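You operate a simulated robot arm through the tools that you are given. There is no shell and no other tool. Be economical: measure what you need, move in short steps, check, and stop when the job is done.

Carry out the task below with a simulated robot arm. There is one attempt and no reset: what you move stays moved.

TASK
Polish the scuff off the brown guide in the vice, then put it in the guide tray.
Fine: shut the vice first, use the orange polishing block, put it back, leave the vice open and the cream guide alone.
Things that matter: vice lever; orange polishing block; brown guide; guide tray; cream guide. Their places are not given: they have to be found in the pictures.

It is judged by the outcome, as a careful person would: the job done as asked, and still so three seconds after it is handed in. It fails if anything else is knocked over, pushed out of place, dropped, spilled or broken.

THE ROBOT
A 7-joint arm with a two-finger parallel gripper, fixed in place. Base frame: the origin is at the foot of the arm, x ahead of it, y to its left, z up; the work surface is at about z = 0.86. Lengths are in m, angles in degrees, forces in N, time in s.
With the tool pointing down near the work surface it reaches from about 0.3 to 0.7 m from the base axis. Its first joint turns from -66.0 to 66.0 degrees. Payload 1.57 kg.
Tool frame: the origin (TCP) lies between the finger pads and is the grasp point; the fingertips stand 0.03 m ahead of it; z points along the fingers, y is the line along which they close. The gripper opens to 0.11 m. The fingers are 0.024 m wide and 0.012 m thick; the gripper's body (0.048 by 0.112 m) begins 0.078 m behind the TCP.
Orientation is that of the tool frame in the base frame, as [roll, pitch, yaw] about the fixed x, y, z axes, in that order (R = Rz(yaw) Ry(pitch) Rx(roll)). With the fingers straight down and closing along the base's y, the tool's x points along the base's -x, its y along +y and its z along -z.

THE INTERFACE
- The arm moves only by the tool nudge_tool. Its argument "moves" is a list of rows, each a list of 2 entries, a list of its own where there are three numbers: the shift along the tool's x, y, z in m, then the turn, a rotation vector about the tool's x, y, z in degrees. In form: [[[tx, ty, tz], [ax, ay, az]], ...]. A call has 1 to 20 rows; each row shifts and turns the commanded pose from where the row before left it, along the tool's axes as they then stand. "gripper" is the opening, from 0 (shut) to 1 (fully open), set as the call begins (left out, the last holds). A row lasts 0.2 s, in which the tool goes at most 0.05 m and 8.6 degrees; a call with a longer step from one row to the next is refused whole, and so is a gripper value outside its range. A pose out of reach is approached as far as the arm can. The call stops where the force on the tool passes 70 N (or 10 N more than at its start, if that is more) or the arm is blocked; 0.2 s more then pass. The fingers move at their own pace (about 0.108 m/s each) and stop on an object; they squeeze with about 36 N. The grip force told is the motor's: it shows also when the fingers shut on nothing. Time passes only in rows, and 0.2 s behind the last, so rows that do not move let the fingers close. It gives the time, the measured TCP pose, the force on the tool (base axes), the opening and the grip force at its end, in the units of the frame above (readings bear some noise).
- Cameras (640 x 400 px; columns grow to the right, rows downward): "scene" is fixed at [0.181, -0.401, 1.4163]; the picture's right is [0.65, -0.76, 0.00], its down [-0.35, -0.30, -0.88] and it looks along [0.67, 0.57, -0.47] (base axes); focal length 256 px, centre (320, 200). "wrist" rides on the gripper at [-0.036, 0, -0.08] in the tool frame; the picture's right is [0.00, -1.00, 0.00], its down [0.97, 0.00, -0.24] and it looks along [0.24, 0.00, 0.97] (tool axes); focal length 218 px, centre (320, 200).
- camera(camera): a new picture of that camera. No time passes.
- probe_pixels(camera, pixels): for up to 12 pixels [column, row] of the newest picture of that camera ("zoom" is the newest enlarged one), the place [x, y, z] in the base frame of the surface seen there, good to about 0.003 m. No time passes.
- enlarge(camera, box): a new picture of the part [left, top, right, bottom] of that camera's present view, enlarged. No time passes.
- hand_in(): hands the job in; it is judged then, once.

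Work in short steps. Measure before you move; look again where a grasp or a placing could have gone wrong, and mend it. You have 80 turns and 46 pictures in all, the two below and enlarged ones among them. Open the gripper and draw the arm clear of the work before you hand the job in, unless the task says otherwise; then end with one line.

The tools are called after "Request:" as a command line: name --argument value ..., lists and objects as JSON in quotes. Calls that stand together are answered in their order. nudge_tool: Moves the arm, as the interface text tells. Its arguments: {"type":"object","properties":{"moves":{"type":"array","items":{"type":"array"}},"gripper":{"type":"number"}},"required":["moves"]} The other tools are called the same way: camera (camera) takes a picture; probe_pixels (camera, pixels) gives the place of the surface under pixels of a picture; enlarge (camera, box) takes an enlarged picture of a part of a camera's view; hand_in () hands the job in.

At the start:

```text
time: 0.0
eef_pos: [0.4398, -0.0358, 1.2631]
tool_rot: [-180.0, 0.0, 179.9]
force: [-0.1, 0.6, 0.3]
finger_gap: 0.1098
grip_force: 0.1
```

scene: 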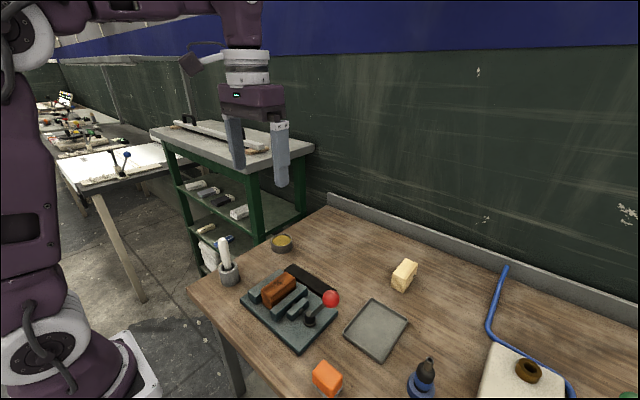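
wrist: 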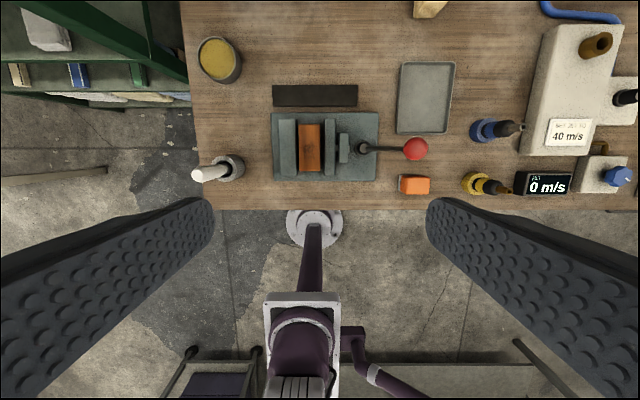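

The pictures show the vice at about wrist (325,147), the orange block at (414,184), and the tray at (425,97). I enlarge both views to see the details.

Request:
enlarge --camera "wrist" --box '[250, 50, 470, 210]'

Request:
enlarge --camera "scene" --box '[200, 220, 440, 400]'

Request:
probe_pixels --camera "wrist" --pixels '[[310, 147], [415, 149], [365, 147], [414, 185], [425, 97], [288, 147], [331, 147], [343, 147], [315, 95], [428, 8], [376, 175], [275, 175]]'

```text
2.50 times, centred on (360, 130) of wrist
```

zoom: 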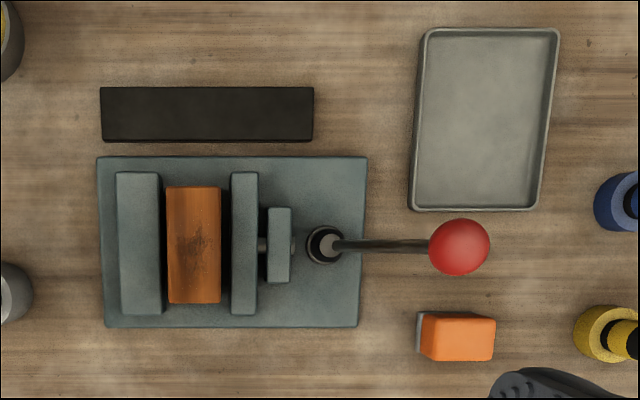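

```text
2.22 times, centred on (320, 310) of scene
```

zoom: 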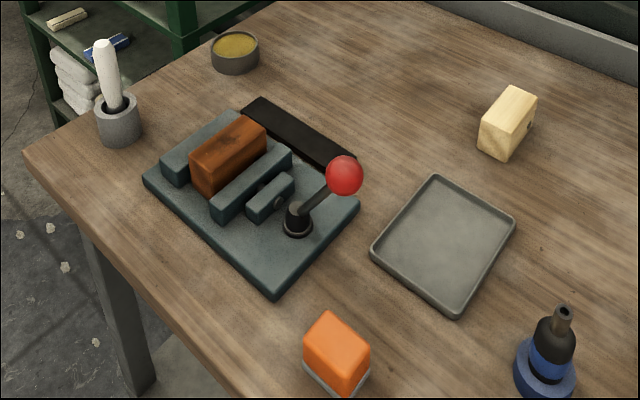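

```text
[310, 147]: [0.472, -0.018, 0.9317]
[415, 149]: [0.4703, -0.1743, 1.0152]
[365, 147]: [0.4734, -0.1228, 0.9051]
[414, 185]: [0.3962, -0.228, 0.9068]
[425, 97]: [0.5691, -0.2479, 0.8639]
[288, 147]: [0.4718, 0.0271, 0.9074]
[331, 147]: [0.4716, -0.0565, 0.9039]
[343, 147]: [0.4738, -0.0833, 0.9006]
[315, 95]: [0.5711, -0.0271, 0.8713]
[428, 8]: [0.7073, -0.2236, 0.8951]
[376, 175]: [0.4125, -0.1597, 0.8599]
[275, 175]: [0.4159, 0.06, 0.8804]
```

The lever runs from its collar near (0.473,-0.11) up to the ball near (0.47,-0.174,1.0). I look closer at the lever and the block.

Request:
enlarge --camera "scene" --box '[235, 255, 355, 355]'

Request:
enlarge --camera "wrist" --box '[260, 100, 440, 212]'

```text
4.00 times, centred on (295, 305) of scene
```

zoom: 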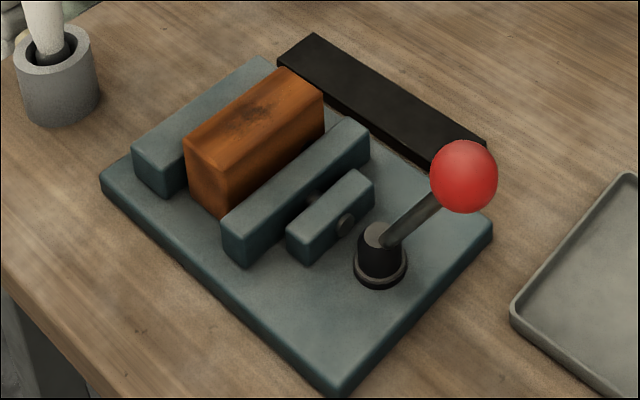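

```text
3.56 times, centred on (350, 156) of wrist
```

zoom: 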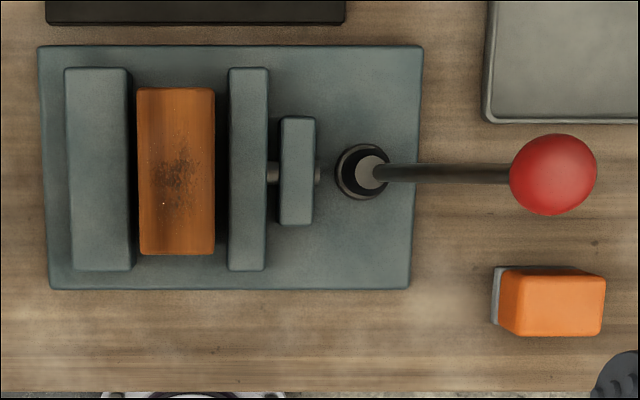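

The lever stands on a round collar and leans toward -y. I probe the exact edges of the guide, jaws, block and rod in the zoom.

Request:
probe_pixels --camera "zoom" --pixels '[[141, 170], [211, 170], [176, 93], [176, 250], [233, 170], [125, 170], [526, 305], [600, 305], [560, 280], [560, 330], [400, 172], [480, 174]]'

Request:
probe_pixels --camera "wrist" --pixels '[[399, 65], [453, 65], [399, 130], [447, 132], [413, 5], [441, 5], [428, 18], [482, 130], [510, 128], [480, 185], [495, 187], [410, 97]]'

```text
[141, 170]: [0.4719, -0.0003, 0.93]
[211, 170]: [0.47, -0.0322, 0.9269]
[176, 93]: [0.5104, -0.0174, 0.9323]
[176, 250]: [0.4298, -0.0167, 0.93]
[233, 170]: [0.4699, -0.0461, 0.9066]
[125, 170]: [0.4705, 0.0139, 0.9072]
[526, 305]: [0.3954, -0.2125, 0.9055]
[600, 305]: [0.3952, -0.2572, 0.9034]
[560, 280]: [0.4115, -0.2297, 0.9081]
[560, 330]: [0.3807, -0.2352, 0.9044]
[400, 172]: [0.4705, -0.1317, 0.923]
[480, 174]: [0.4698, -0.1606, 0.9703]
```

```text
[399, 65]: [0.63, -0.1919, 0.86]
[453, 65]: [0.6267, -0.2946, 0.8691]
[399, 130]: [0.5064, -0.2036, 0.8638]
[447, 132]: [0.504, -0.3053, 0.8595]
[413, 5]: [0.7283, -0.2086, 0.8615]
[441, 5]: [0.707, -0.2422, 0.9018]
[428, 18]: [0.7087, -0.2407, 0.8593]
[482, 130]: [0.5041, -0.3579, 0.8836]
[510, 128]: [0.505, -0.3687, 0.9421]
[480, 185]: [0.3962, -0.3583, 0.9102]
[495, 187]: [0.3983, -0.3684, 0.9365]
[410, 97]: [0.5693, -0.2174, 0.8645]
```

The guide spans x 0.427–0.513 and y 0.001 to -0.035, with about 1 cm of gap to each jaw. The ball centre is near (0.470,-0.181,0.998). I turn the tool 90° at height so the fingers close along x.

Request:
nudge_tool --moves '[[[0, 0, 0], [0, 0, 8.18]], [[0, 0, 0], [0, 0, 8.18]], [[0, 0, 0], [0, 0, 8.18]], [[0, 0, 0], [0, 0, 8.18]], [[0, 0, 0], [0, 0, 8.18]], [[0, 0, 0], [0, 0, 8.18]], [[0, 0, 0], [0, 0, 8.18]], [[0, 0, 0], [0, 0, 8.18]], [[0, 0, 0], [0, 0, 8.18]], [[0, 0, 0], [0, 0, 8.18]], [[0, 0, 0], [0, 0, 8.2]]]' --gripper 0.6

```text
time: 2.4
eef_pos: [0.4379, -0.0361, 1.2631]
tool_rot: [180.0, 0.1, 89.8]
force: [-0.2, 0.3, -0.4]
finger_gap: 0.0663
grip_force: 0.0
```

The tool is turned cleanly (tool x is now +y and tool y is +x). I move above the ball.

Request:
nudge_tool --moves '[[[-0.037, 0.008, 0], [0, 0, 0]], [[-0.036, 0.008, 0], [0, 0, 0]], [[-0.036, 0.008, 0.03], [0, 0, 0]], [[-0.036, 0.008, 0.03], [0, 0, 0]], [[0, 0, 0.04], [0, 0, 0]], [[0, 0, 0.04], [0, 0, 0]], [[0, 0, 0.04], [0, 0, 0]], [[0, 0, 0.02], [0, 0, 0]]]'

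Request:
enlarge --camera "scene" --box '[235, 230, 395, 330]'

```text
time: 4.2
eef_pos: [0.4698, -0.1816, 1.0624]
tool_rot: [-180.0, 0.0, 90.0]
force: [0.2, 0.4, -0.2]
finger_gap: 0.0659
grip_force: 0.1
```

```text
4.00 times, centred on (315, 280) of scene
```

zoom: 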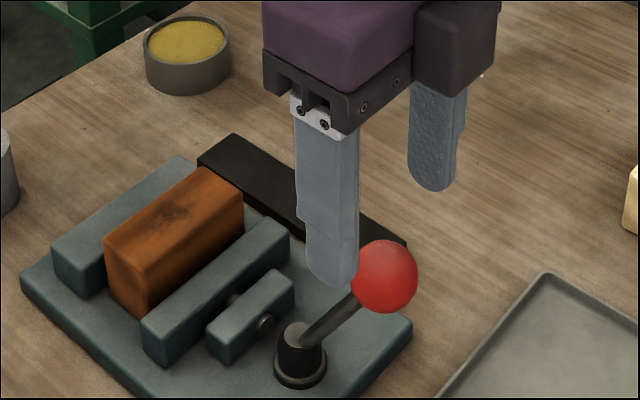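

The fingers straddle the ball. I go down to its centre and close gently on it.

Request:
nudge_tool --moves '[[[0, 0, 0.02], [0, 0, 0]], [[0, 0, 0.02], [0, 0, 0]], [[0, 0, 0.019], [0, 0, 0]]]'

Request:
nudge_tool --moves '[[[0, 0, 0], [0, 0, 0]], [[0, 0, 0], [0, 0, 0]]]' --gripper 0.2

```text
time: 5.0
eef_pos: [0.4709, -0.1808, 1.0047]
tool_rot: [180.0, 0.0, 90.0]
force: [-0.1, -0.1, 0.0]
finger_gap: 0.0658
grip_force: 0.0
```

```text
time: 5.6
eef_pos: [0.4712, -0.1798, 1.0051]
tool_rot: [-179.8, 0.0, 90.1]
force: [-10.0, 0.0, -1.2]
finger_gap: 0.0336
grip_force: 41.8
```

The ball is held at a 0.034 gap. I test-move 1 cm along +x to see whether the lever swings about the vertical.

Request:
nudge_tool --moves '[[[0, 0.005, 0], [0, 0, 0]], [[0, 0.005, 0], [0, 0, 0]]]'

```text
time: 6.2
eef_pos: [0.47, -0.1812, 1.0035]
tool_rot: [-178.4, -0.3, 89.8]
force: [-16.7, 3.7, 19.0]
finger_gap: 0.034
grip_force: 41.8
stopped in row 2: the force on the tool passed its limit (the readings are from after the stop); the commanded pose is now the measured one
```

+x is blocked. I try -x.

Request:
nudge_tool --moves '[[[0, -0.005, 0], [0, 0, 0]], [[0, -0.005, 0], [0, 0, 0]]]'

```text
time: 6.8
eef_pos: [0.4705, -0.1798, 1.0042]
tool_rot: [-179.6, 0.0, 90.0]
force: [58.0, 0.1, -9.8]
finger_gap: 0.0341
grip_force: 41.5
```

It's blocked both ways in x, so the lever tilts in the y–z plane. I recentre, then test 1 cm along the arc toward +y and up.

Request:
nudge_tool --moves '[[[0, 0.0102, 0], [0, 0, 0]], [[0.0042, 0, -0.0027], [0, 0, 0]], [[0.0042, 0, -0.0027], [0, 0, 0]]]'

```text
time: 7.6
eef_pos: [0.4685, -0.1741, 1.0074]
tool_rot: [-178.2, -0.3, 89.7]
force: [-4.7, -10.0, -6.2]
finger_gap: 0.0339
grip_force: 41.6
```

It moves that way (y +6 mm, z +3 mm at about 10 N). I follow the arc on.

Request:
nudge_tool --moves '[[[0.0048, 0.001, -0.0023], [0, 0, 0]], [[0.0048, 0, -0.0023], [0, 0, 0]], [[0.005, 0, -0.0019], [0, 0, 0]], [[0.005, 0, -0.0018], [0, 0, 0]], [[0.0051, 0, -0.0014], [0, 0, 0]], [[0.0051, 0, -0.0014], [0, 0, 0]], [[0.0052, 0, -0.001], [0, 0, 0]], [[0.0052, 0, -0.001], [0, 0, 0]]]'

Request:
enlarge --camera "scene" --box '[235, 230, 395, 330]'

```text
time: 9.4
eef_pos: [0.4696, -0.133, 1.0207]
tool_rot: [-178.1, -0.3, 89.7]
force: [-43.0, -10.8, -3.2]
finger_gap: 0.0341
grip_force: 41.5
```

```text
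4.00 times, centred on (315, 280) of scene
```

zoom: 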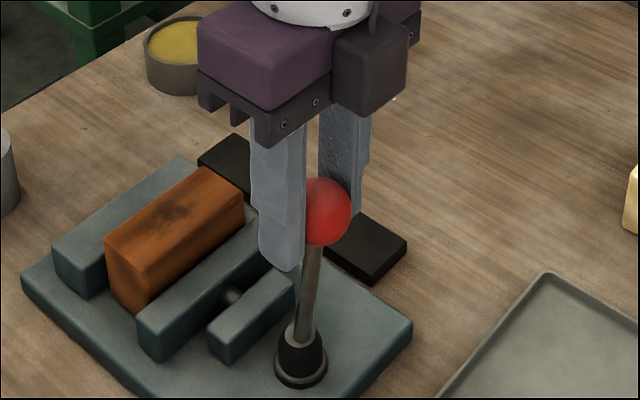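

The lever is nearly upright and the jaw is closing. I ease the sideways x load and continue the arc.

Request:
nudge_tool --moves '[[[0, -0.004, 0], [0, 0, 0]], [[0.0053, 0, -0.0005], [0, 0, 0]], [[0.0053, 0, -0.0005], [0, 0, 0]], [[0.0053, 0, 0], [0, 0, 0]], [[0.0053, 0, 0], [0, 0, 0]], [[0.0053, 0, 0.0005], [0, 0, 0]], [[0.0053, 0, 0.0005], [0, 0, 0]]]'

```text
time: 11.0
eef_pos: [0.4708, -0.1012, 1.0219]
tool_rot: [-178.8, -0.3, 89.7]
force: [-12.0, -10.4, 6.9]
finger_gap: 0.0338
grip_force: 41.5
```

Load eased. I continue over the top and down toward +y, watching for the end stop.

Request:
nudge_tool --moves '[[[0.0052, -0.001, 0.0007], [0, 0, 0]], [[0.0052, 0, 0.0008], [0, 0, 0]], [[0.0051, 0, 0.0012], [0, 0, 0]], [[0.0051, 0, 0.0012], [0, 0, 0]], [[0.005, 0, 0.0017], [0, 0, 0]], [[0.005, 0, 0.0017], [0, 0, 0]]]'

Request:
enlarge --camera "scene" --box '[235, 230, 395, 330]'

```text
time: 12.4
eef_pos: [0.4697, -0.0712, 1.0157]
tool_rot: [-178.7, -0.3, 89.7]
force: [14.6, -11.7, -2.0]
finger_gap: 0.0338
grip_force: 41.8
```

```text
4.00 times, centred on (315, 280) of scene
```

zoom: 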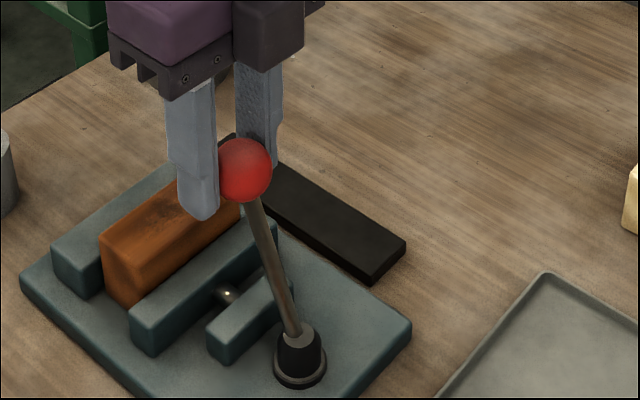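

No stop yet. I continue in small steps.

Request:
nudge_tool --moves '[[[0.0049, 0.001, 0.0021], [0, 0, 0]], [[0.0048, 0, 0.0022], [0, 0, 0]], [[0.0047, 0, 0.0025], [0, 0, 0]], [[0.0046, 0, 0.0026], [0, 0, 0]]]'

Request:
enlarge --camera "scene" --box '[235, 230, 395, 330]'

```text
time: 13.4
eef_pos: [0.4692, -0.0508, 1.0063]
tool_rot: [-178.6, -0.3, 89.7]
force: [7.5, -6.2, 10.8]
finger_gap: 0.0342
grip_force: 41.2
```

```text
4.00 times, centred on (315, 280) of scene
```

zoom: 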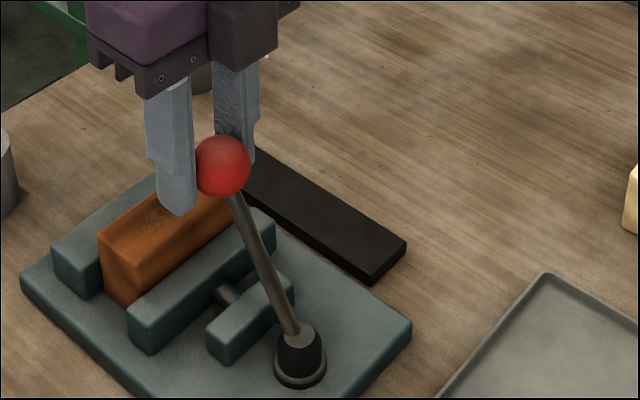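

Still moving freely, with the jaw almost at the guide. I continue in small steps.

Request:
nudge_tool --moves '[[[0.0045, 0, 0.0028], [0, 0, 0]], [[0.0043, 0, 0.003], [0, 0, 0]], [[0.0042, 0, 0.0032], [0, 0, 0]]]'

Request:
enlarge --camera "scene" --box '[235, 230, 395, 330]'

```text
time: 14.2
eef_pos: [0.4691, -0.0366, 0.9965]
tool_rot: [-178.4, -0.4, 89.8]
force: [3.9, 5.5, 1.6]
finger_gap: 0.026
grip_force: 2.7
```

```text
4.00 times, centred on (315, 280) of scene
```

zoom: 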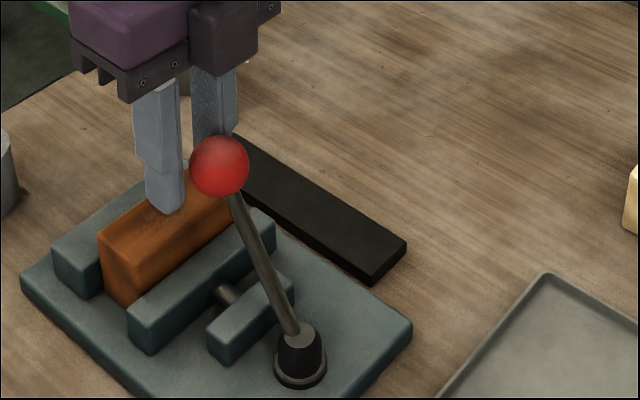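

The lever reached its stop (the ball stayed and the fingers slid past it). I open and rise, then check the vice.

Request:
nudge_tool --moves '[[[0, 0, 0], [0, 0, 0]], [[0, 0, 0], [0, 0, 0]], [[0, 0, -0.03], [0, 0, 0]], [[0, 0, -0.04], [0, 0, 0]], [[0, 0, -0.045], [0, 0, 0]], [[0, 0, -0.045], [0, 0, 0]]]' --gripper 0.65

Request:
camera --camera "wrist"

Request:
enlarge --camera "scene" --box '[215, 240, 375, 360]'

```text
time: 15.6
eef_pos: [0.4742, -0.038, 1.1542]
tool_rot: [-178.6, -0.3, 89.7]
force: [0.3, -0.4, 0.7]
finger_gap: 0.0712
grip_force: 0.1
```

```text
34 pictures are left
```

wrist: 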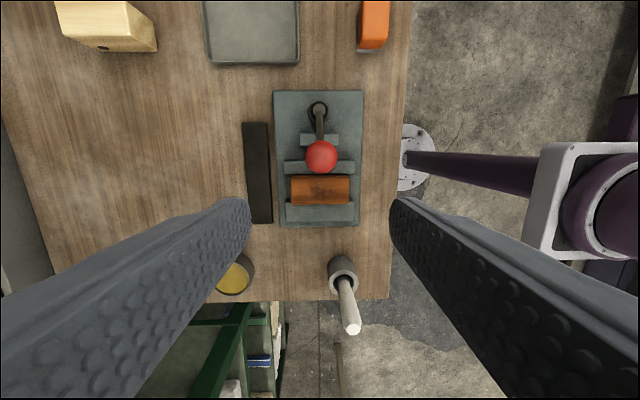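

```text
3.33 times, centred on (295, 300) of scene
```

zoom: 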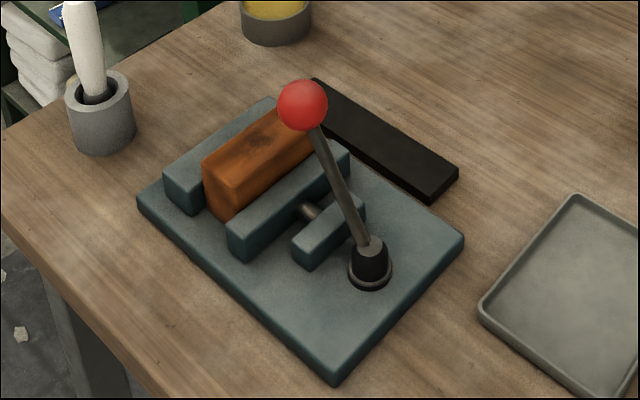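

The lever is over and the jaw looks shut on the guide. I probe the ball, the jaw and the guide.

Request:
probe_pixels --camera "wrist" --pixels '[[300, 165], [300, 172], [300, 174], [300, 180], [300, 200], [300, 204], [300, 207], [345, 190], [295, 190], [321, 156], [321, 190], [348, 172]]'

Request:
enlarge --camera "wrist" --box '[260, 80, 380, 240]'

```text
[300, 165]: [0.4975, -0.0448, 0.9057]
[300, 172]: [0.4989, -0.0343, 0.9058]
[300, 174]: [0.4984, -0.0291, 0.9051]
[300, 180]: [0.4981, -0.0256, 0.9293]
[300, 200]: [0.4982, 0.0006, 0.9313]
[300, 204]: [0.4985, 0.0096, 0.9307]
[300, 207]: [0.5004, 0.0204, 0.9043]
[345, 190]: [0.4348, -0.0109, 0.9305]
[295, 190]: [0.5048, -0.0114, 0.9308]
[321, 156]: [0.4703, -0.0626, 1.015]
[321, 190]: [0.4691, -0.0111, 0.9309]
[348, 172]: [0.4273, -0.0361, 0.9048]
```

```text
2.50 times, centred on (320, 160) of wrist
```

zoom: 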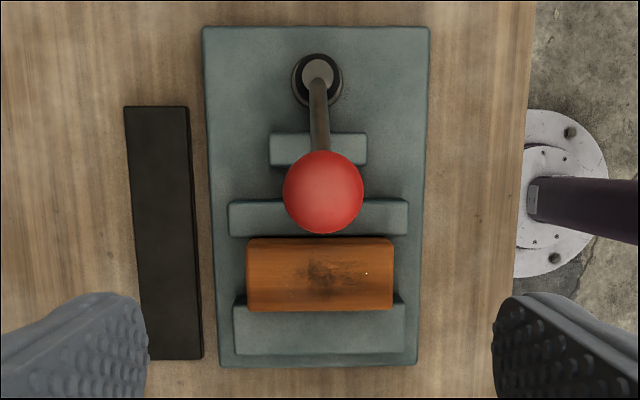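

The vice is shut: the guide now spans y -0.027 to 0.012 and rests on the fixed jaw, with the scuff centred near (0.470,-0.009,0.931). I straighten the tool and move above the orange block.

Request:
nudge_tool --moves '[[[0, 0, 0], [-1.4, -0.3, -0.3]], [[-0.0394, -0.0157, 0], [0, 0, 0]], [[-0.0394, -0.0157, 0], [0, 0, 0]], [[-0.0394, -0.0157, 0], [0, 0, 0]], [[-0.0394, -0.0157, 0], [0, 0, 0]], [[-0.0394, -0.0157, 0], [0, 0, 0]], [[0, 0, 0.04], [0, 0, 0]], [[0, 0, 0.04], [0, 0, 0]]]'

Request:
camera --camera "wrist"

```text
time: 17.4
eef_pos: [0.3942, -0.2346, 1.0752]
tool_rot: [180.0, 0.0, 89.9]
force: [0.5, -0.8, 0.5]
finger_gap: 0.0717
grip_force: 0.0
```

```text
31 pictures are left
```

wrist: 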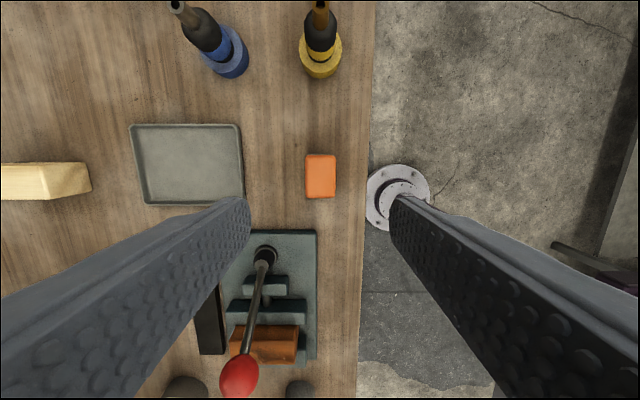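

The block sits at (305–336, 154–198) and is axis-aligned. I probe its edges for the exact place.

Request:
probe_pixels --camera "wrist" --pixels '[[308, 176], [333, 176], [320, 157], [320, 194], [320, 176]]'

Request:
enlarge --camera "wrist" --box '[270, 140, 370, 210]'

```text
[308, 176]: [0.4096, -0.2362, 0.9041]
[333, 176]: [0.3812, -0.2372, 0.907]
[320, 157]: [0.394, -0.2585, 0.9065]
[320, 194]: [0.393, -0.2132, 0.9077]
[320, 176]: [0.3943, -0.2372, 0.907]
```

```text
5.71 times, centred on (320, 175) of wrist
```

zoom: 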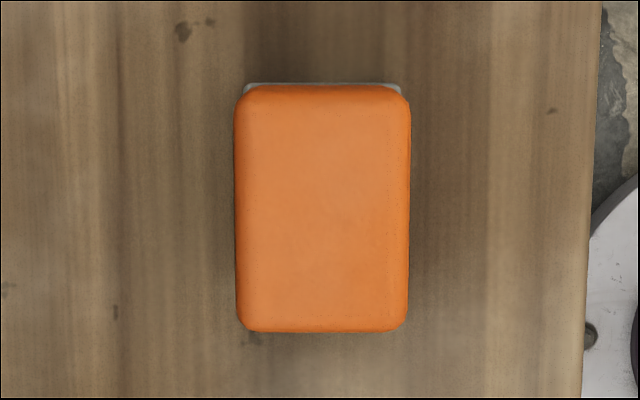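

Block centre is (0.395,-0.236), with its top at 0.907. I go down to z≈0.90 and close.

Request:
nudge_tool --moves '[[[-0.001, 0.001, 0.04], [0, 0, 0]], [[0, 0, 0.04], [0, 0, 0]], [[0, 0, 0.04], [0, 0, 0]], [[0, 0, 0.03], [0, 0, 0]], [[0, 0, 0.022], [0, 0, 0]]]'

Request:
nudge_tool --moves '[[[0, 0, 0], [0, 0, 0]], [[0, 0, 0], [0, 0, 0]], [[0, 0, 0], [0, 0, 0]]]' --gripper 0.1

```text
time: 18.6
eef_pos: [0.3949, -0.2378, 0.9044]
tool_rot: [180.0, -0.1, 90.0]
force: [-0.2, -0.2, 0.5]
finger_gap: 0.0715
grip_force: 0.0
```

```text
time: 19.4
eef_pos: [0.3958, -0.2378, 0.9052]
tool_rot: [179.9, 0.0, 90.0]
force: [0.7, 0.6, -0.4]
finger_gap: 0.0351
grip_force: 35.6
```

Held at a 0.035 gap. I lift and carry it above the ball's height to over the guide.

Request:
nudge_tool --moves '[[[0, 0, -0.02], [0, 0, 0]], [[0, 0, -0.045], [0, 0, 0]], [[0, 0, -0.045], [0, 0, 0]], [[0, 0, -0.045], [0, 0, 0]], [[0, 0, -0.05], [0, 0, 0]], [[0.0385, 0.0124, 0], [0, 0, 0]], [[0.0385, 0.0124, 0], [0, 0, 0]], [[0.0385, 0.0124, 0], [0, 0, 0]], [[0.0385, 0.0124, 0], [0, 0, 0]], [[0.0385, 0.0124, 0], [0, 0, 0]], [[0.0385, 0.0124, 0], [0, 0, 0]], [[0, 0, 0], [0, 0, 0]]]'

Request:
enlarge --camera "scene" --box '[215, 200, 375, 320]'

```text
time: 22.0
eef_pos: [0.4717, -0.006, 1.1113]
tool_rot: [-179.9, 0.1, 90.0]
force: [-0.4, 0.1, -0.6]
finger_gap: 0.035
grip_force: 35.9
```

```text
3.33 times, centred on (295, 260) of scene
```

zoom: 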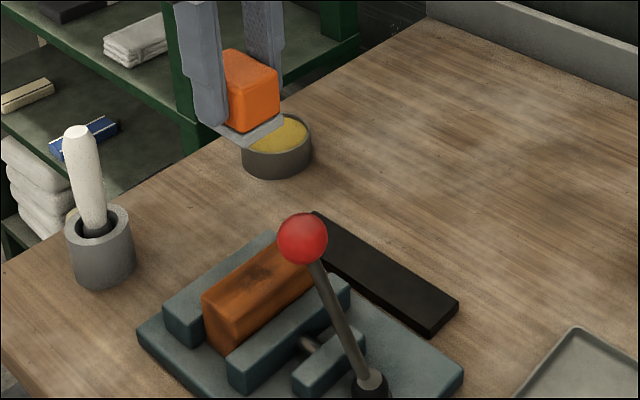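

The pad faces down. I descend to just above the guide.

Request:
nudge_tool --moves '[[[0, 0, 0.03], [0, 0, 0]], [[0, 0, 0.03], [0, 0, 0]], [[0, 0, 0.03], [0, 0, 0]], [[0, 0, 0.02], [0, 0, 0]], [[0, 0, 0.015], [0, 0, 0]]]'

Request:
enlarge --camera "scene" --box '[215, 220, 375, 320]'

```text
time: 23.2
eef_pos: [0.4724, -0.0054, 0.9833]
tool_rot: [-180.0, 0.0, 90.0]
force: [0.0, 0.9, -0.8]
finger_gap: 0.0351
grip_force: 36.2
```

```text
4.00 times, centred on (295, 270) of scene
```

zoom: 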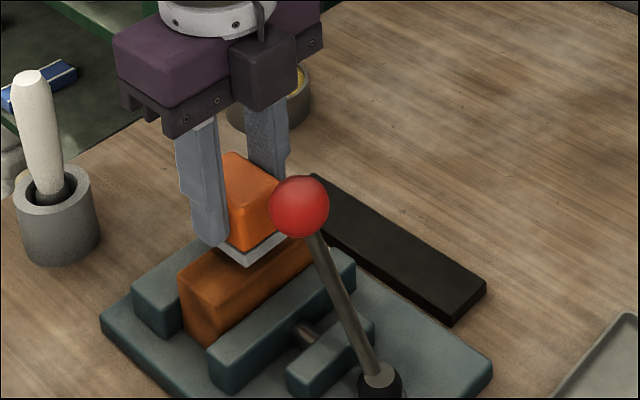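

Just above the surface. I lower in millimetres until a light contact force shows.

Request:
nudge_tool --moves '[[[0, -0.001, 0.003], [0, 0, 0]], [[0, 0, 0.003], [0, 0, 0]], [[0, 0, 0.002], [0, 0, 0]]]'

```text
time: 24.0
eef_pos: [0.4707, -0.0068, 0.9764]
tool_rot: [-180.0, 0.0, 89.9]
force: [0.1, -0.4, -0.6]
finger_gap: 0.035
grip_force: 35.7
```

Request:
nudge_tool --moves '[[[0, 0, 0.0015], [0, 0, 0]], [[0, 0, 0.0015], [0, 0, 0]]]'

```text
time: 24.6
eef_pos: [0.4702, -0.0055, 0.974]
tool_rot: [179.8, 0.0, 90.0]
force: [-2.1, 0.8, 17.0]
finger_gap: 0.035
grip_force: 35.6
```

Contact at 17 N. I ease slightly and rub back and forth along x.

Request:
nudge_tool --moves '[[[0, 0.01, -0.0006], [0, 0, 0]], [[0, 0.012, 0], [0, 0, 0]], [[0, -0.012, 0], [0, 0, 0]], [[0, -0.012, 0], [0, 0, 0]], [[0, -0.012, 0], [0, 0, 0]], [[0, -0.01, 0], [0, 0, 0]], [[0, 0.012, 0], [0, 0, 0]], [[0, 0.012, 0], [0, 0, 0]], [[0, 0.012, 0], [0, 0, 0]], [[0, 0.01, 0], [0, 0, 0]], [[0, -0.012, 0], [0, 0, 0]], [[0, -0.012, 0], [0, 0, 0]], [[0, -0.012, 0], [0, 0, 0]], [[0, -0.01, 0], [0, 0, 0]], [[0, 0.012, 0], [0, 0, 0]], [[0, 0.012, 0], [0, 0, 0]]]'

```text
time: 28.0
eef_pos: [0.4693, -0.0064, 0.9742]
tool_rot: [-180.0, 0.0, 90.1]
force: [-7.1, 0.5, 11.6]
finger_gap: 0.0352
grip_force: 36.0
```

Good steady contact at about 12 N. I lift to look at the result.

Request:
nudge_tool --moves '[[[0, 0, -0.02], [0, 0, 0]], [[0, 0, -0.04], [0, 0, 0]], [[0, 0, -0.04], [0, 0, 0]]]'

Request:
enlarge --camera "scene" --box '[235, 250, 335, 320]'

```text
time: 28.8
eef_pos: [0.4682, -0.0043, 1.0748]
tool_rot: [-180.0, 0.1, 90.0]
force: [-0.3, -0.5, -1.2]
finger_gap: 0.0349
grip_force: 36.3
```

```text
5.71 times, centred on (285, 285) of scene
```

zoom: 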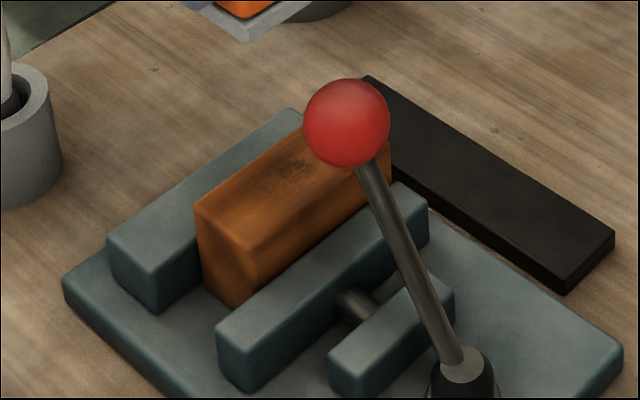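

The scuff has faded, but a faint trace remains at about zoom (295,170). I go back down for more strokes, including a slight y shift.

Request:
nudge_tool --moves '[[[0, 0.002, 0.04], [0, 0, 0]], [[0, 0, 0.04], [0, 0, 0]], [[0, 0, 0.016], [0, 0, 0]], [[0, 0, 0.004], [0, 0, 0]], [[0, 0.012, 0], [0, 0, 0]], [[0, 0.012, 0], [0, 0, 0]], [[0, -0.012, 0], [0, 0, 0]], [[0, -0.012, 0], [0, 0, 0]], [[0, -0.012, 0], [0, 0, 0]], [[0, -0.012, 0], [0, 0, 0]], [[0, 0.012, 0], [0, 0, 0]], [[0, 0.012, 0], [0, 0, 0]], [[0, 0.012, 0], [0, 0, 0]], [[0, 0.012, 0], [0, 0, 0]], [[0, -0.012, 0], [0, 0, 0]], [[0, -0.012, 0], [0, 0, 0]], [[0, -0.012, 0], [0, 0, 0]], [[0, -0.012, 0], [0, 0, 0]], [[0, 0.012, 0], [0, 0, 0]], [[0, 0.012, 0], [0, 0, 0]]]'

Request:
nudge_tool --moves '[[[0, 0.012, 0], [0, 0, 0]], [[0, 0.012, 0], [0, 0, 0]], [[0, -0.012, 0], [0, 0, 0]], [[0, -0.012, 0], [0, 0, 0]], [[0, -0.012, 0], [0, 0, 0]], [[0, -0.012, 0], [0, 0, 0]], [[0, 0.012, 0], [0, 0, 0]], [[0, 0.012, 0], [0, 0, 0]], [[0, 0.012, 0], [0, 0, 0]], [[0, 0.012, 0], [0, 0, 0]], [[0, -0.012, 0], [0, 0, 0]], [[0, -0.012, 0], [0, 0, 0]], [[0, -0.012, 0], [0, 0, 0]], [[0, -0.012, 0], [0, 0, 0]], [[0, 0.012, 0], [0, 0, 0]], [[0, 0.012, 0], [0, 0, 0]]]'

Request:
nudge_tool --moves '[[[0, 0, -0.02], [0, 0, 0]], [[0, 0, -0.04], [0, 0, 0]], [[0, 0, -0.04], [0, 0, 0]], [[0, 0, -0.04], [0, 0, 0]]]'

Request:
enlarge --camera "scene" --box '[235, 250, 335, 320]'

```text
time: 33.0
eef_pos: [0.4701, -0.0065, 0.9751]
tool_rot: [-179.9, 0.0, 89.9]
force: [-6.7, 0.4, 14.1]
finger_gap: 0.0349
grip_force: 35.6
```

```text
time: 36.4
eef_pos: [0.4714, -0.0061, 0.9748]
tool_rot: [-179.9, 0.0, 90.0]
force: [-11.1, 0.0, 23.9]
finger_gap: 0.0353
grip_force: 36.3
```

```text
time: 37.4
eef_pos: [0.4727, -0.0064, 1.1142]
tool_rot: [-179.9, 0.0, 89.9]
force: [-1.0, 0.0, -0.7]
finger_gap: 0.035
grip_force: 35.5
```

```text
5.71 times, centred on (285, 285) of scene
```

zoom: 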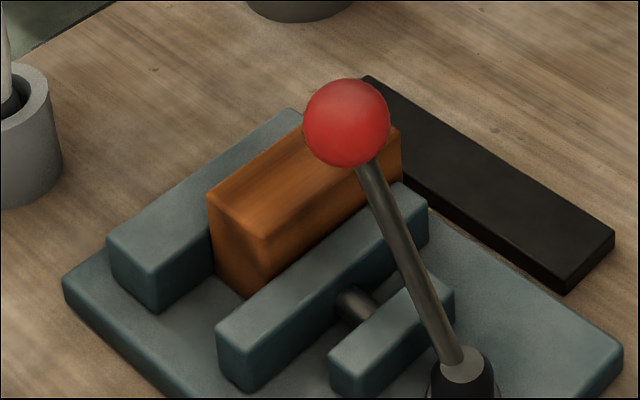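

The visible surface looks clean, though the guide slid a few mm in +x. I shift to +y so the wrist camera can see the top of the guide directly.

Request:
nudge_tool --moves '[[[0.025, 0, -0.02], [0, 0, 0]], [[0.025, 0, -0.02], [0, 0, 0]]]'

Request:
enlarge --camera "wrist" --box '[240, 60, 400, 200]'

```text
time: 38.0
eef_pos: [0.4727, 0.0442, 1.1562]
tool_rot: [-180.0, 0.0, 90.0]
force: [0.0, -0.1, -0.9]
finger_gap: 0.0352
grip_force: 36.1
```

```text
2.86 times, centred on (320, 130) of wrist
```

zoom: 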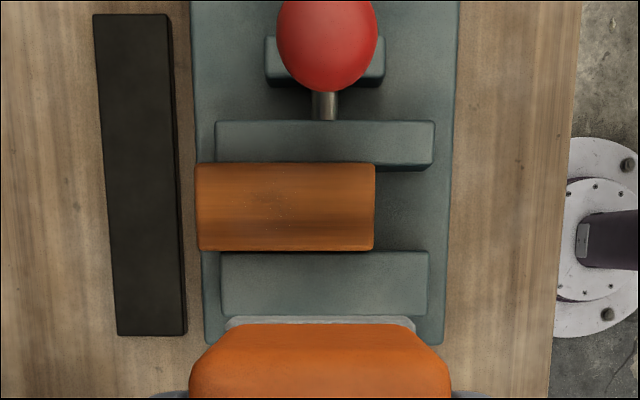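

A few faint specks remain at zoom (275,205), and the guide has slid in +x. I probe its new place.

Request:
probe_pixels --camera "zoom" --pixels '[[200, 205], [370, 205], [275, 205], [275, 168], [275, 244], [275, 140], [400, 164], [400, 258], [210, 345], [185, 260]]'

Request:
enlarge --camera "wrist" --box '[285, 110, 340, 150]'

```text
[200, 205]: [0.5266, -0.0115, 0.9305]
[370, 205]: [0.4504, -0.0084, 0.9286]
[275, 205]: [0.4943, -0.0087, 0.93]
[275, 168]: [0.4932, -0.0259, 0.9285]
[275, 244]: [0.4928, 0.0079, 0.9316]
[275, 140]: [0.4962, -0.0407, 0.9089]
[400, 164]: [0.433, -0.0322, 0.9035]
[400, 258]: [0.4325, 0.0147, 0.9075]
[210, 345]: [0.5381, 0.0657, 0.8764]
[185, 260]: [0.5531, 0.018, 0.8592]
```

```text
10.00 times, centred on (312, 130) of wrist
```

zoom: 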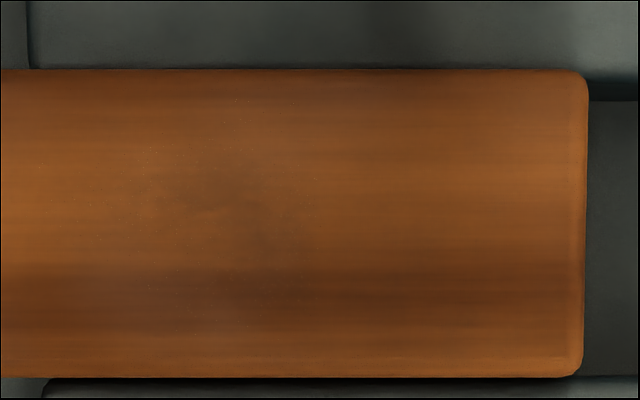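

The guide is now x 0.448–0.530, with a faint remnant at about (0.491,-0.009). I return over it for lighter, shorter strokes centred there.

Request:
nudge_tool --moves '[[[-0.025, 0.009, 0.02], [0, 0, 0]], [[-0.025, 0.009, 0.02], [0, 0, 0]], [[0, 0, 0.04], [0, 0, 0]], [[0, 0, 0.04], [0, 0, 0]], [[0, 0, 0.04], [0, 0, 0]], [[0, 0, 0.015], [0, 0, 0]], [[0, 0, 0.004], [0, 0, 0]], [[0, 0, 0.002], [0, 0, 0]]]'

```text
time: 39.8
eef_pos: [0.4887, -0.0057, 0.9744]
tool_rot: [-180.0, 0.0, 90.0]
force: [-7.5, 0.4, 21.3]
finger_gap: 0.035
grip_force: 36.2
```

Contact at 21 N. I ease off and rub lightly.

Request:
nudge_tool --moves '[[[0, -0.004, -0.001], [0, 0, 0]], [[0, -0.01, 0], [0, 0, 0]], [[0, -0.006, 0], [0, 0, 0]], [[0, 0.01, 0], [0, 0, 0]], [[0, 0.01, 0], [0, 0, 0]], [[0, 0.01, 0], [0, 0, 0]], [[0, -0.01, 0], [0, 0, 0]], [[0, -0.01, 0], [0, 0, 0]], [[0, -0.01, 0], [0, 0, 0]], [[0, 0.01, 0], [0, 0, 0]], [[0, 0.01, 0], [0, 0, 0]], [[0, 0.01, 0], [0, 0, 0]], [[0, -0.01, 0], [0, 0, 0]], [[0, -0.01, 0], [0, 0, 0]], [[0, -0.01, 0], [0, 0, 0]], [[0, 0.01, 0], [0, 0, 0]], [[0, 0.01, 0], [0, 0, 0]], [[0, 0.01, 0], [0, 0, 0]], [[0, -0.01, 0], [0, 0, 0]], [[0, -0.01, 0], [0, 0, 0]]]'

Request:
nudge_tool --moves '[[[0, -0.01, 0], [0, 0, 0]], [[0, 0.01, 0], [0, 0, 0]], [[0, 0.01, 0], [0, 0, 0]], [[0, 0.01, 0], [0, 0, 0]], [[0, -0.01, 0], [0, 0, 0]], [[0, -0.01, 0], [0, 0, 0]], [[0, -0.01, 0], [0, 0, 0]], [[0, 0.01, 0], [0, 0, 0]], [[0, 0.01, 0], [0, 0, 0]], [[0, 0.01, 0], [0, 0, 0]], [[0, -0.01, 0], [0, 0, 0]], [[0, -0.01, 0], [0, 0, 0]]]'

Request:
nudge_tool --moves '[[[0, 0, -0.02], [0, 0, 0]], [[0, 0, -0.04], [0, 0, 0]], [[0, 0, -0.04], [0, 0, 0]], [[0, 0, -0.04], [0, 0, 0]], [[0.025, 0, -0.02], [0, 0, 0]], [[0.025, 0, -0.02], [0, 0, 0]]]'

Request:
enlarge --camera "wrist" --box '[280, 100, 370, 156]'

```text
time: 44.0
eef_pos: [0.4794, -0.0061, 0.975]
tool_rot: [-180.0, 0.0, 90.0]
force: [-0.4, 0.2, -1.9]
finger_gap: 0.035
grip_force: 36.6
```

```text
time: 46.6
eef_pos: [0.4813, -0.0071, 0.9738]
tool_rot: [179.6, 0.0, 90.1]
force: [10.7, 3.4, 19.7]
finger_gap: 0.035
grip_force: 36.0
```

```text
time: 48.0
eef_pos: [0.4789, 0.0448, 1.1556]
tool_rot: [-179.9, 0.0, 90.0]
force: [-1.2, -0.2, -1.5]
finger_gap: 0.0351
grip_force: 36.2
```

```text
7.11 times, centred on (325, 128) of wrist
```

zoom: 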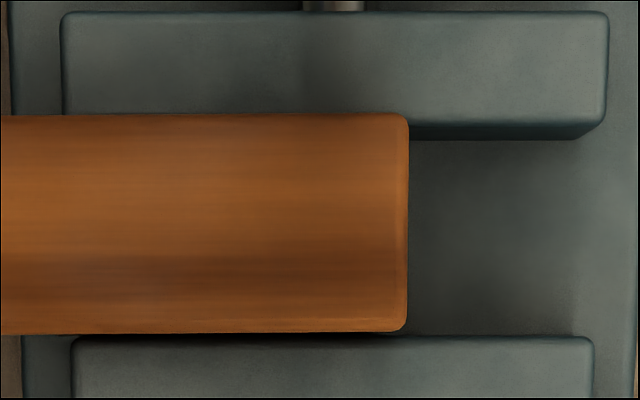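

The surface now looks clean. I check the whole guide and its place.

Request:
enlarge --camera "wrist" --box '[240, 80, 360, 155]'

Request:
probe_pixels --camera "zoom" --pixels '[[480, 250], [300, 250], [220, 250], [200, 250], [180, 250], [160, 250], [450, 250], [350, 200], [350, 310]]'

```text
5.33 times, centred on (300, 118) of wrist
```

zoom: 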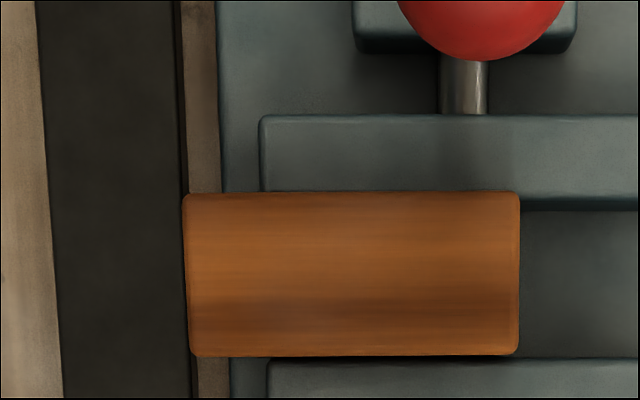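

```text
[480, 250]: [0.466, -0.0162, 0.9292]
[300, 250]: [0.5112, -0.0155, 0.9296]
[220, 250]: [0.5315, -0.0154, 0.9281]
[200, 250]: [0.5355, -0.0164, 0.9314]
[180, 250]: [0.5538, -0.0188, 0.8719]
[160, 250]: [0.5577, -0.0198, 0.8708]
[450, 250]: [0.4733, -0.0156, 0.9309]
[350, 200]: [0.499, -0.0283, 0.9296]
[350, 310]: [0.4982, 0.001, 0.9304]
```

The scuff is gone. I carry the block back to its original place (0.396,-0.238).

Request:
nudge_tool --moves '[[[-0.0353, -0.0104, 0], [0, 0, 0]], [[-0.0353, -0.0104, 0], [0, 0, 0]], [[-0.0353, -0.0104, 0], [0, 0, 0]], [[-0.0353, -0.0104, 0], [0, 0, 0]], [[-0.0353, -0.0104, 0], [0, 0, 0]], [[-0.0353, -0.0104, 0], [0, 0, 0]], [[-0.0353, -0.0104, 0], [0, 0, 0]], [[-0.0355, -0.0104, 0], [0, 0, 0]], [[0, 0, 0.045], [0, 0, 0]], [[0, 0, 0.045], [0, 0, 0]], [[0, 0, 0.045], [0, 0, 0]], [[0, 0, 0.045], [0, 0, 0]], [[0, 0, 0.04], [0, 0, 0]], [[0, 0, 0.015], [0, 0, 0]], [[0, 0, 0], [0, 0, 0]]]'

```text
time: 51.2
eef_pos: [0.3967, -0.2386, 0.9167]
tool_rot: [180.0, 0.0, 90.0]
force: [0.8, -0.2, -1.4]
finger_gap: 0.0351
grip_force: 35.9
```

Request:
nudge_tool --moves '[[[0.001, -0.001, 0.006], [0, 0, 0]], [[0, 0, 0.003], [0, 0, 0]], [[0, 0, 0.001], [0, 0, 0]], [[0, 0, 0], [0, 0, 0]]]'

```text
time: 52.2
eef_pos: [0.396, -0.2381, 0.9083]
tool_rot: [180.0, 0.1, 89.9]
force: [0.7, 0.5, -1.1]
finger_gap: 0.035
grip_force: 35.9
```

Almost down; I lower until contact.

Request:
nudge_tool --moves '[[[0, 0, 0.001], [0, 0, 0]], [[0, 0, 0.001], [0, 0, 0]], [[0, 0, 0.001], [0, 0, 0]]]'

```text
time: 53.0
eef_pos: [0.3953, -0.2377, 0.9065]
tool_rot: [180.0, -0.1, 90.0]
force: [1.2, 0.5, -1.0]
finger_gap: 0.035
grip_force: 35.9
```

Request:
nudge_tool --moves '[[[0, 0, 0.001], [0, 0, 0]], [[0, 0, 0.001], [0, 0, 0]]]'

```text
time: 53.6
eef_pos: [0.3949, -0.2378, 0.9045]
tool_rot: [180.0, 0.1, 90.1]
force: [-1.0, 0.6, 0.1]
finger_gap: 0.0352
grip_force: 35.7
```

Contact is starting. I open and rise, then check the block.

Request:
nudge_tool --moves '[[[0, 0, 0], [0, 0, 0]], [[0, 0, 0], [0, 0, 0]], [[0, 0, -0.03], [0, 0, 0]], [[0, 0, -0.045], [0, 0, 0]], [[0, 0, -0.045], [0, 0, 0]], [[0, 0, -0.045], [0, 0, 0]]]' --gripper 0.65

Request:
camera --camera "wrist"

```text
time: 55.0
eef_pos: [0.3947, -0.236, 1.0722]
tool_rot: [180.0, -0.1, 90.0]
force: [-0.1, 0.2, 0.7]
finger_gap: 0.0716
grip_force: 0.0
```

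```text
21 pictures are left
```

wrist: 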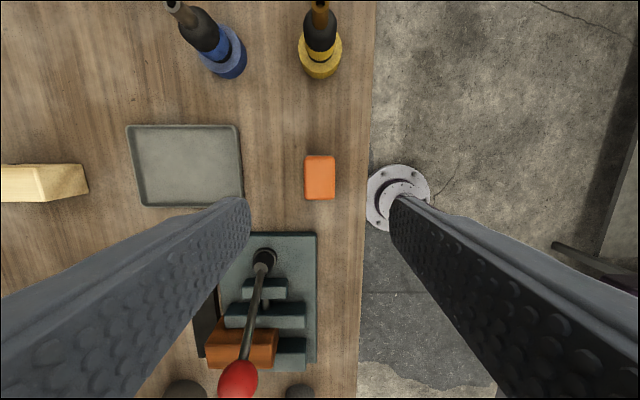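

The block is back. I move to the lever ball at about (0.470,-0.060).

Request:
nudge_tool --moves '[[[0, 0, -0.04], [0, 0, 0]], [[0.035, 0.015, 0], [0, 0, 0]], [[0.035, 0.015, 0], [0, 0, 0]], [[0.035, 0.015, 0], [0, 0, 0]], [[0.035, 0.015, 0], [0, 0, 0]], [[0.035, 0.0155, 0], [0, 0, 0]], [[0, 0, 0.02], [0, 0, 0]], [[0, 0, 0], [0, 0, 0]]]'

Request:
camera --camera "wrist"

Request:
probe_pixels --camera "wrist" --pixels '[[320, 180], [320, 190], [320, 170], [320, 200], [320, 160], [315, 180], [325, 180]]'

```text
time: 56.8
eef_pos: [0.4703, -0.0632, 1.0886]
tool_rot: [179.9, 0.0, 90.0]
force: [0.3, 0.5, -0.5]
finger_gap: 0.0714
grip_force: 0.1
```

```text
20 pictures are left
```

wrist: 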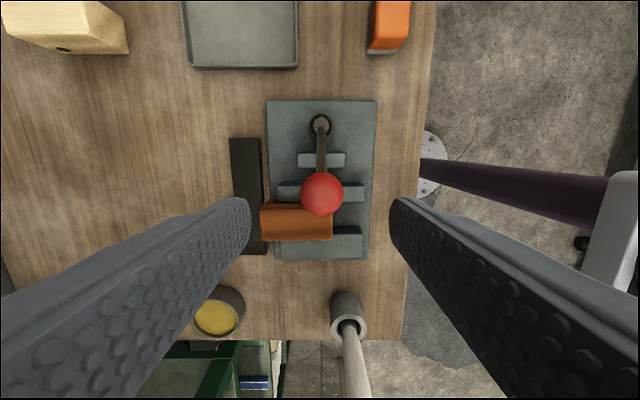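

```text
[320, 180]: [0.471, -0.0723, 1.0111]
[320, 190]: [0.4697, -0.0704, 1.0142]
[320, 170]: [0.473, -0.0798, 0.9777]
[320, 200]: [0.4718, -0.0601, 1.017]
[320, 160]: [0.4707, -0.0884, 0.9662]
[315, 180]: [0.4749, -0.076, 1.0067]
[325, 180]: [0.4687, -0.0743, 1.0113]
```

Ball centre is about (0.469,-0.062,0.998). I descend and grip it.

Request:
nudge_tool --moves '[[[0, -0.0005, 0.03], [0, 0, 0]], [[0, 0, 0.03], [0, 0, 0]], [[0.0005, 0, 0.025], [0, 0, 0]], [[0, 0, 0], [0, 0, 0]]]'

Request:
nudge_tool --moves '[[[0, 0, 0], [0, 0, 0]], [[0, 0, 0], [0, 0, 0]]]' --gripper 0.2

Request:
nudge_tool --moves '[[[-0.00448, 0, -0.00272], [0, 0, 0]], [[-0.0046, 0, -0.00251], [0, 0, 0]], [[-0.00471, 0, -0.00229], [0, 0, 0]], [[-0.00482, 0, -0.00206], [0, 0, 0]], [[-0.00491, 0, -0.00183], [0, 0, 0]], [[-0.00499, 0, -0.00159], [0, 0, 0]]]'

Request:
enlarge --camera "scene" --box '[215, 220, 375, 320]'

```text
time: 57.8
eef_pos: [0.4708, -0.0613, 1.0043]
tool_rot: [-180.0, 0.1, 90.0]
force: [0.6, 0.2, 0.0]
finger_gap: 0.0715
grip_force: 0.0
```

```text
time: 58.4
eef_pos: [0.4684, -0.0614, 1.0046]
tool_rot: [-179.8, 0.1, 90.0]
force: [-8.3, -0.2, -2.3]
finger_gap: 0.0339
grip_force: 42.0
```

```text
time: 59.8
eef_pos: [0.4701, -0.0913, 1.0163]
tool_rot: [-179.9, 0.0, 90.0]
force: [-9.6, 7.9, -11.0]
finger_gap: 0.034
grip_force: 41.8
```

```text
4.00 times, centred on (295, 270) of scene
```

zoom: 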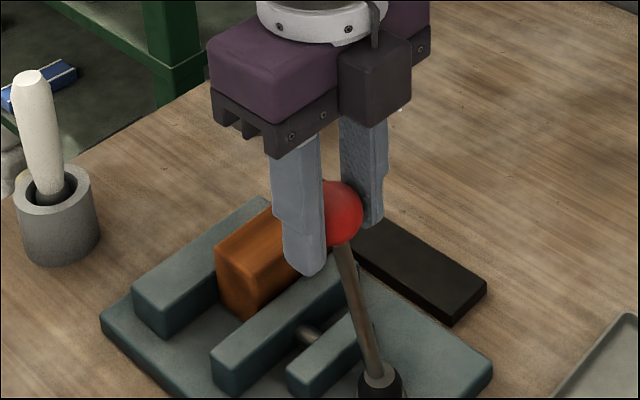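

The lever follows at about 8 N. I continue over the top and down to the open stop.

Request:
nudge_tool --moves '[[[-0.00506, -0.001, -0.00136], [0, 0, 0]], [[-0.00512, 0, -0.00112], [0, 0, 0]], [[-0.00517, 0, -0.00086], [0, 0, 0]], [[-0.0052, 0, -0.00062], [0, 0, 0]], [[-0.00523, 0, -0.00037], [0, 0, 0]], [[-0.00524, 0, -0.00012], [0, 0, 0]], [[-0.00524, 0, 0.00012], [0, 0, 0]], [[-0.00523, 0, 0.00037], [0, 0, 0]], [[-0.0052, 0, 0.00062], [0, 0, 0]]]'

Request:
nudge_tool --moves '[[[-0.00517, 0, 0.00086], [0, 0, 0]], [[-0.00512, 0, 0.00112], [0, 0, 0]], [[-0.00506, 0, 0.00136], [0, 0, 0]], [[-0.00499, 0, 0.00159], [0, 0, 0]], [[-0.00491, 0, 0.00183], [0, 0, 0]], [[-0.00482, 0, 0.00206], [0, 0, 0]]]'

Request:
nudge_tool --moves '[[[-0.00471, 0, 0.00229], [0, 0, 0]], [[-0.0046, 0, 0.00251], [0, 0, 0]], [[-0.00448, 0, 0.00272], [0, 0, 0]]]'

```text
time: 61.8
eef_pos: [0.4701, -0.1369, 1.0214]
tool_rot: [179.9, 0.0, 90.0]
force: [8.5, 11.1, 2.1]
finger_gap: 0.0343
grip_force: 41.9
```

```text
time: 63.2
eef_pos: [0.4691, -0.168, 1.0128]
tool_rot: [-180.0, 0.1, 90.0]
force: [3.2, 3.5, 19.1]
finger_gap: 0.0342
grip_force: 42.1
```

```text
time: 64.0
eef_pos: [0.4708, -0.1814, 1.0052]
tool_rot: [179.8, 0.2, 90.0]
force: [8.5, 1.0, 21.1]
finger_gap: 0.0342
grip_force: 41.4
```

The ball is back at its starting place. One small extra push seats it at the stop, then I release and rise.

Request:
nudge_tool --moves '[[[-0.002, 0, 0.0015], [0, 0, 0]], [[0, 0, 0], [0, 0, 0]]]'

Request:
nudge_tool --moves '[[[0, 0, 0], [0, 0, 0]], [[0, 0, 0], [0, 0, 0]], [[0, 0, -0.03], [0, 0, 0]], [[0, 0, -0.04], [0, 0, 0]], [[0, 0, -0.045], [0, 0, 0]], [[0, 0, -0.035], [0, 0, 0]]]' --gripper 0.65

Request:
camera --camera "scene"

```text
time: 64.6
eef_pos: [0.4711, -0.1836, 1.0038]
tool_rot: [179.8, 0.1, 90.0]
force: [11.0, -4.8, 24.1]
finger_gap: 0.034
grip_force: 41.9
```

```text
time: 66.0
eef_pos: [0.4689, -0.1842, 1.154]
tool_rot: [-180.0, 0.0, 90.1]
force: [-0.2, -0.1, -0.6]
finger_gap: 0.0711
grip_force: 0.1
```

```text
18 pictures are left
```

scene: 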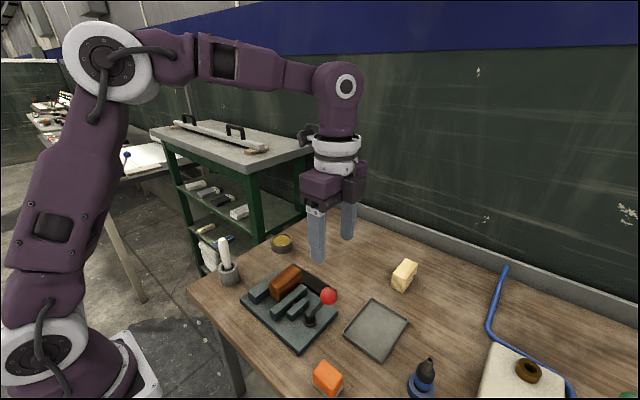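

The vice is open and nothing else has moved. I move over the guide with the gripper fully open to measure it for an end-to-end grip along x.

Request:
nudge_tool --moves '[[[0.0347, 0.0057, 0], [0, 0, 0]], [[0.0347, 0.0057, 0], [0, 0, 0]], [[0.0347, 0.0057, 0], [0, 0, 0]], [[0.0347, 0.0057, 0], [0, 0, 0]], [[0.0347, 0.0057, 0], [0, 0, 0]], [[0, 0, 0], [0, 0, 0]]]' --gripper 1.0

Request:
enlarge --camera "wrist" --box '[240, 60, 400, 220]'

```text
time: 67.4
eef_pos: [0.4994, -0.0112, 1.1544]
tool_rot: [180.0, 0.1, 90.0]
force: [0.5, 0.5, -0.1]
finger_gap: 0.1098
grip_force: 0.1
```

```text
2.50 times, centred on (320, 140) of wrist
```

zoom: 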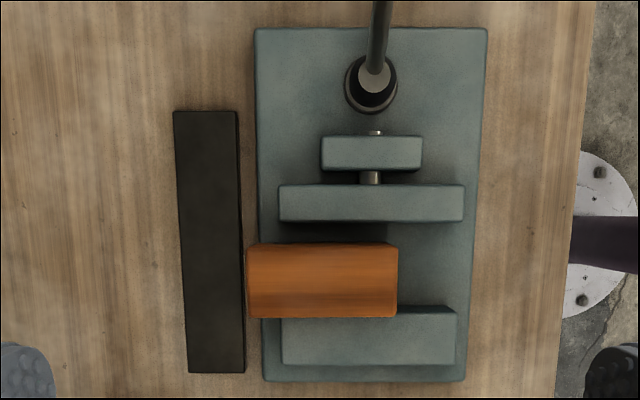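

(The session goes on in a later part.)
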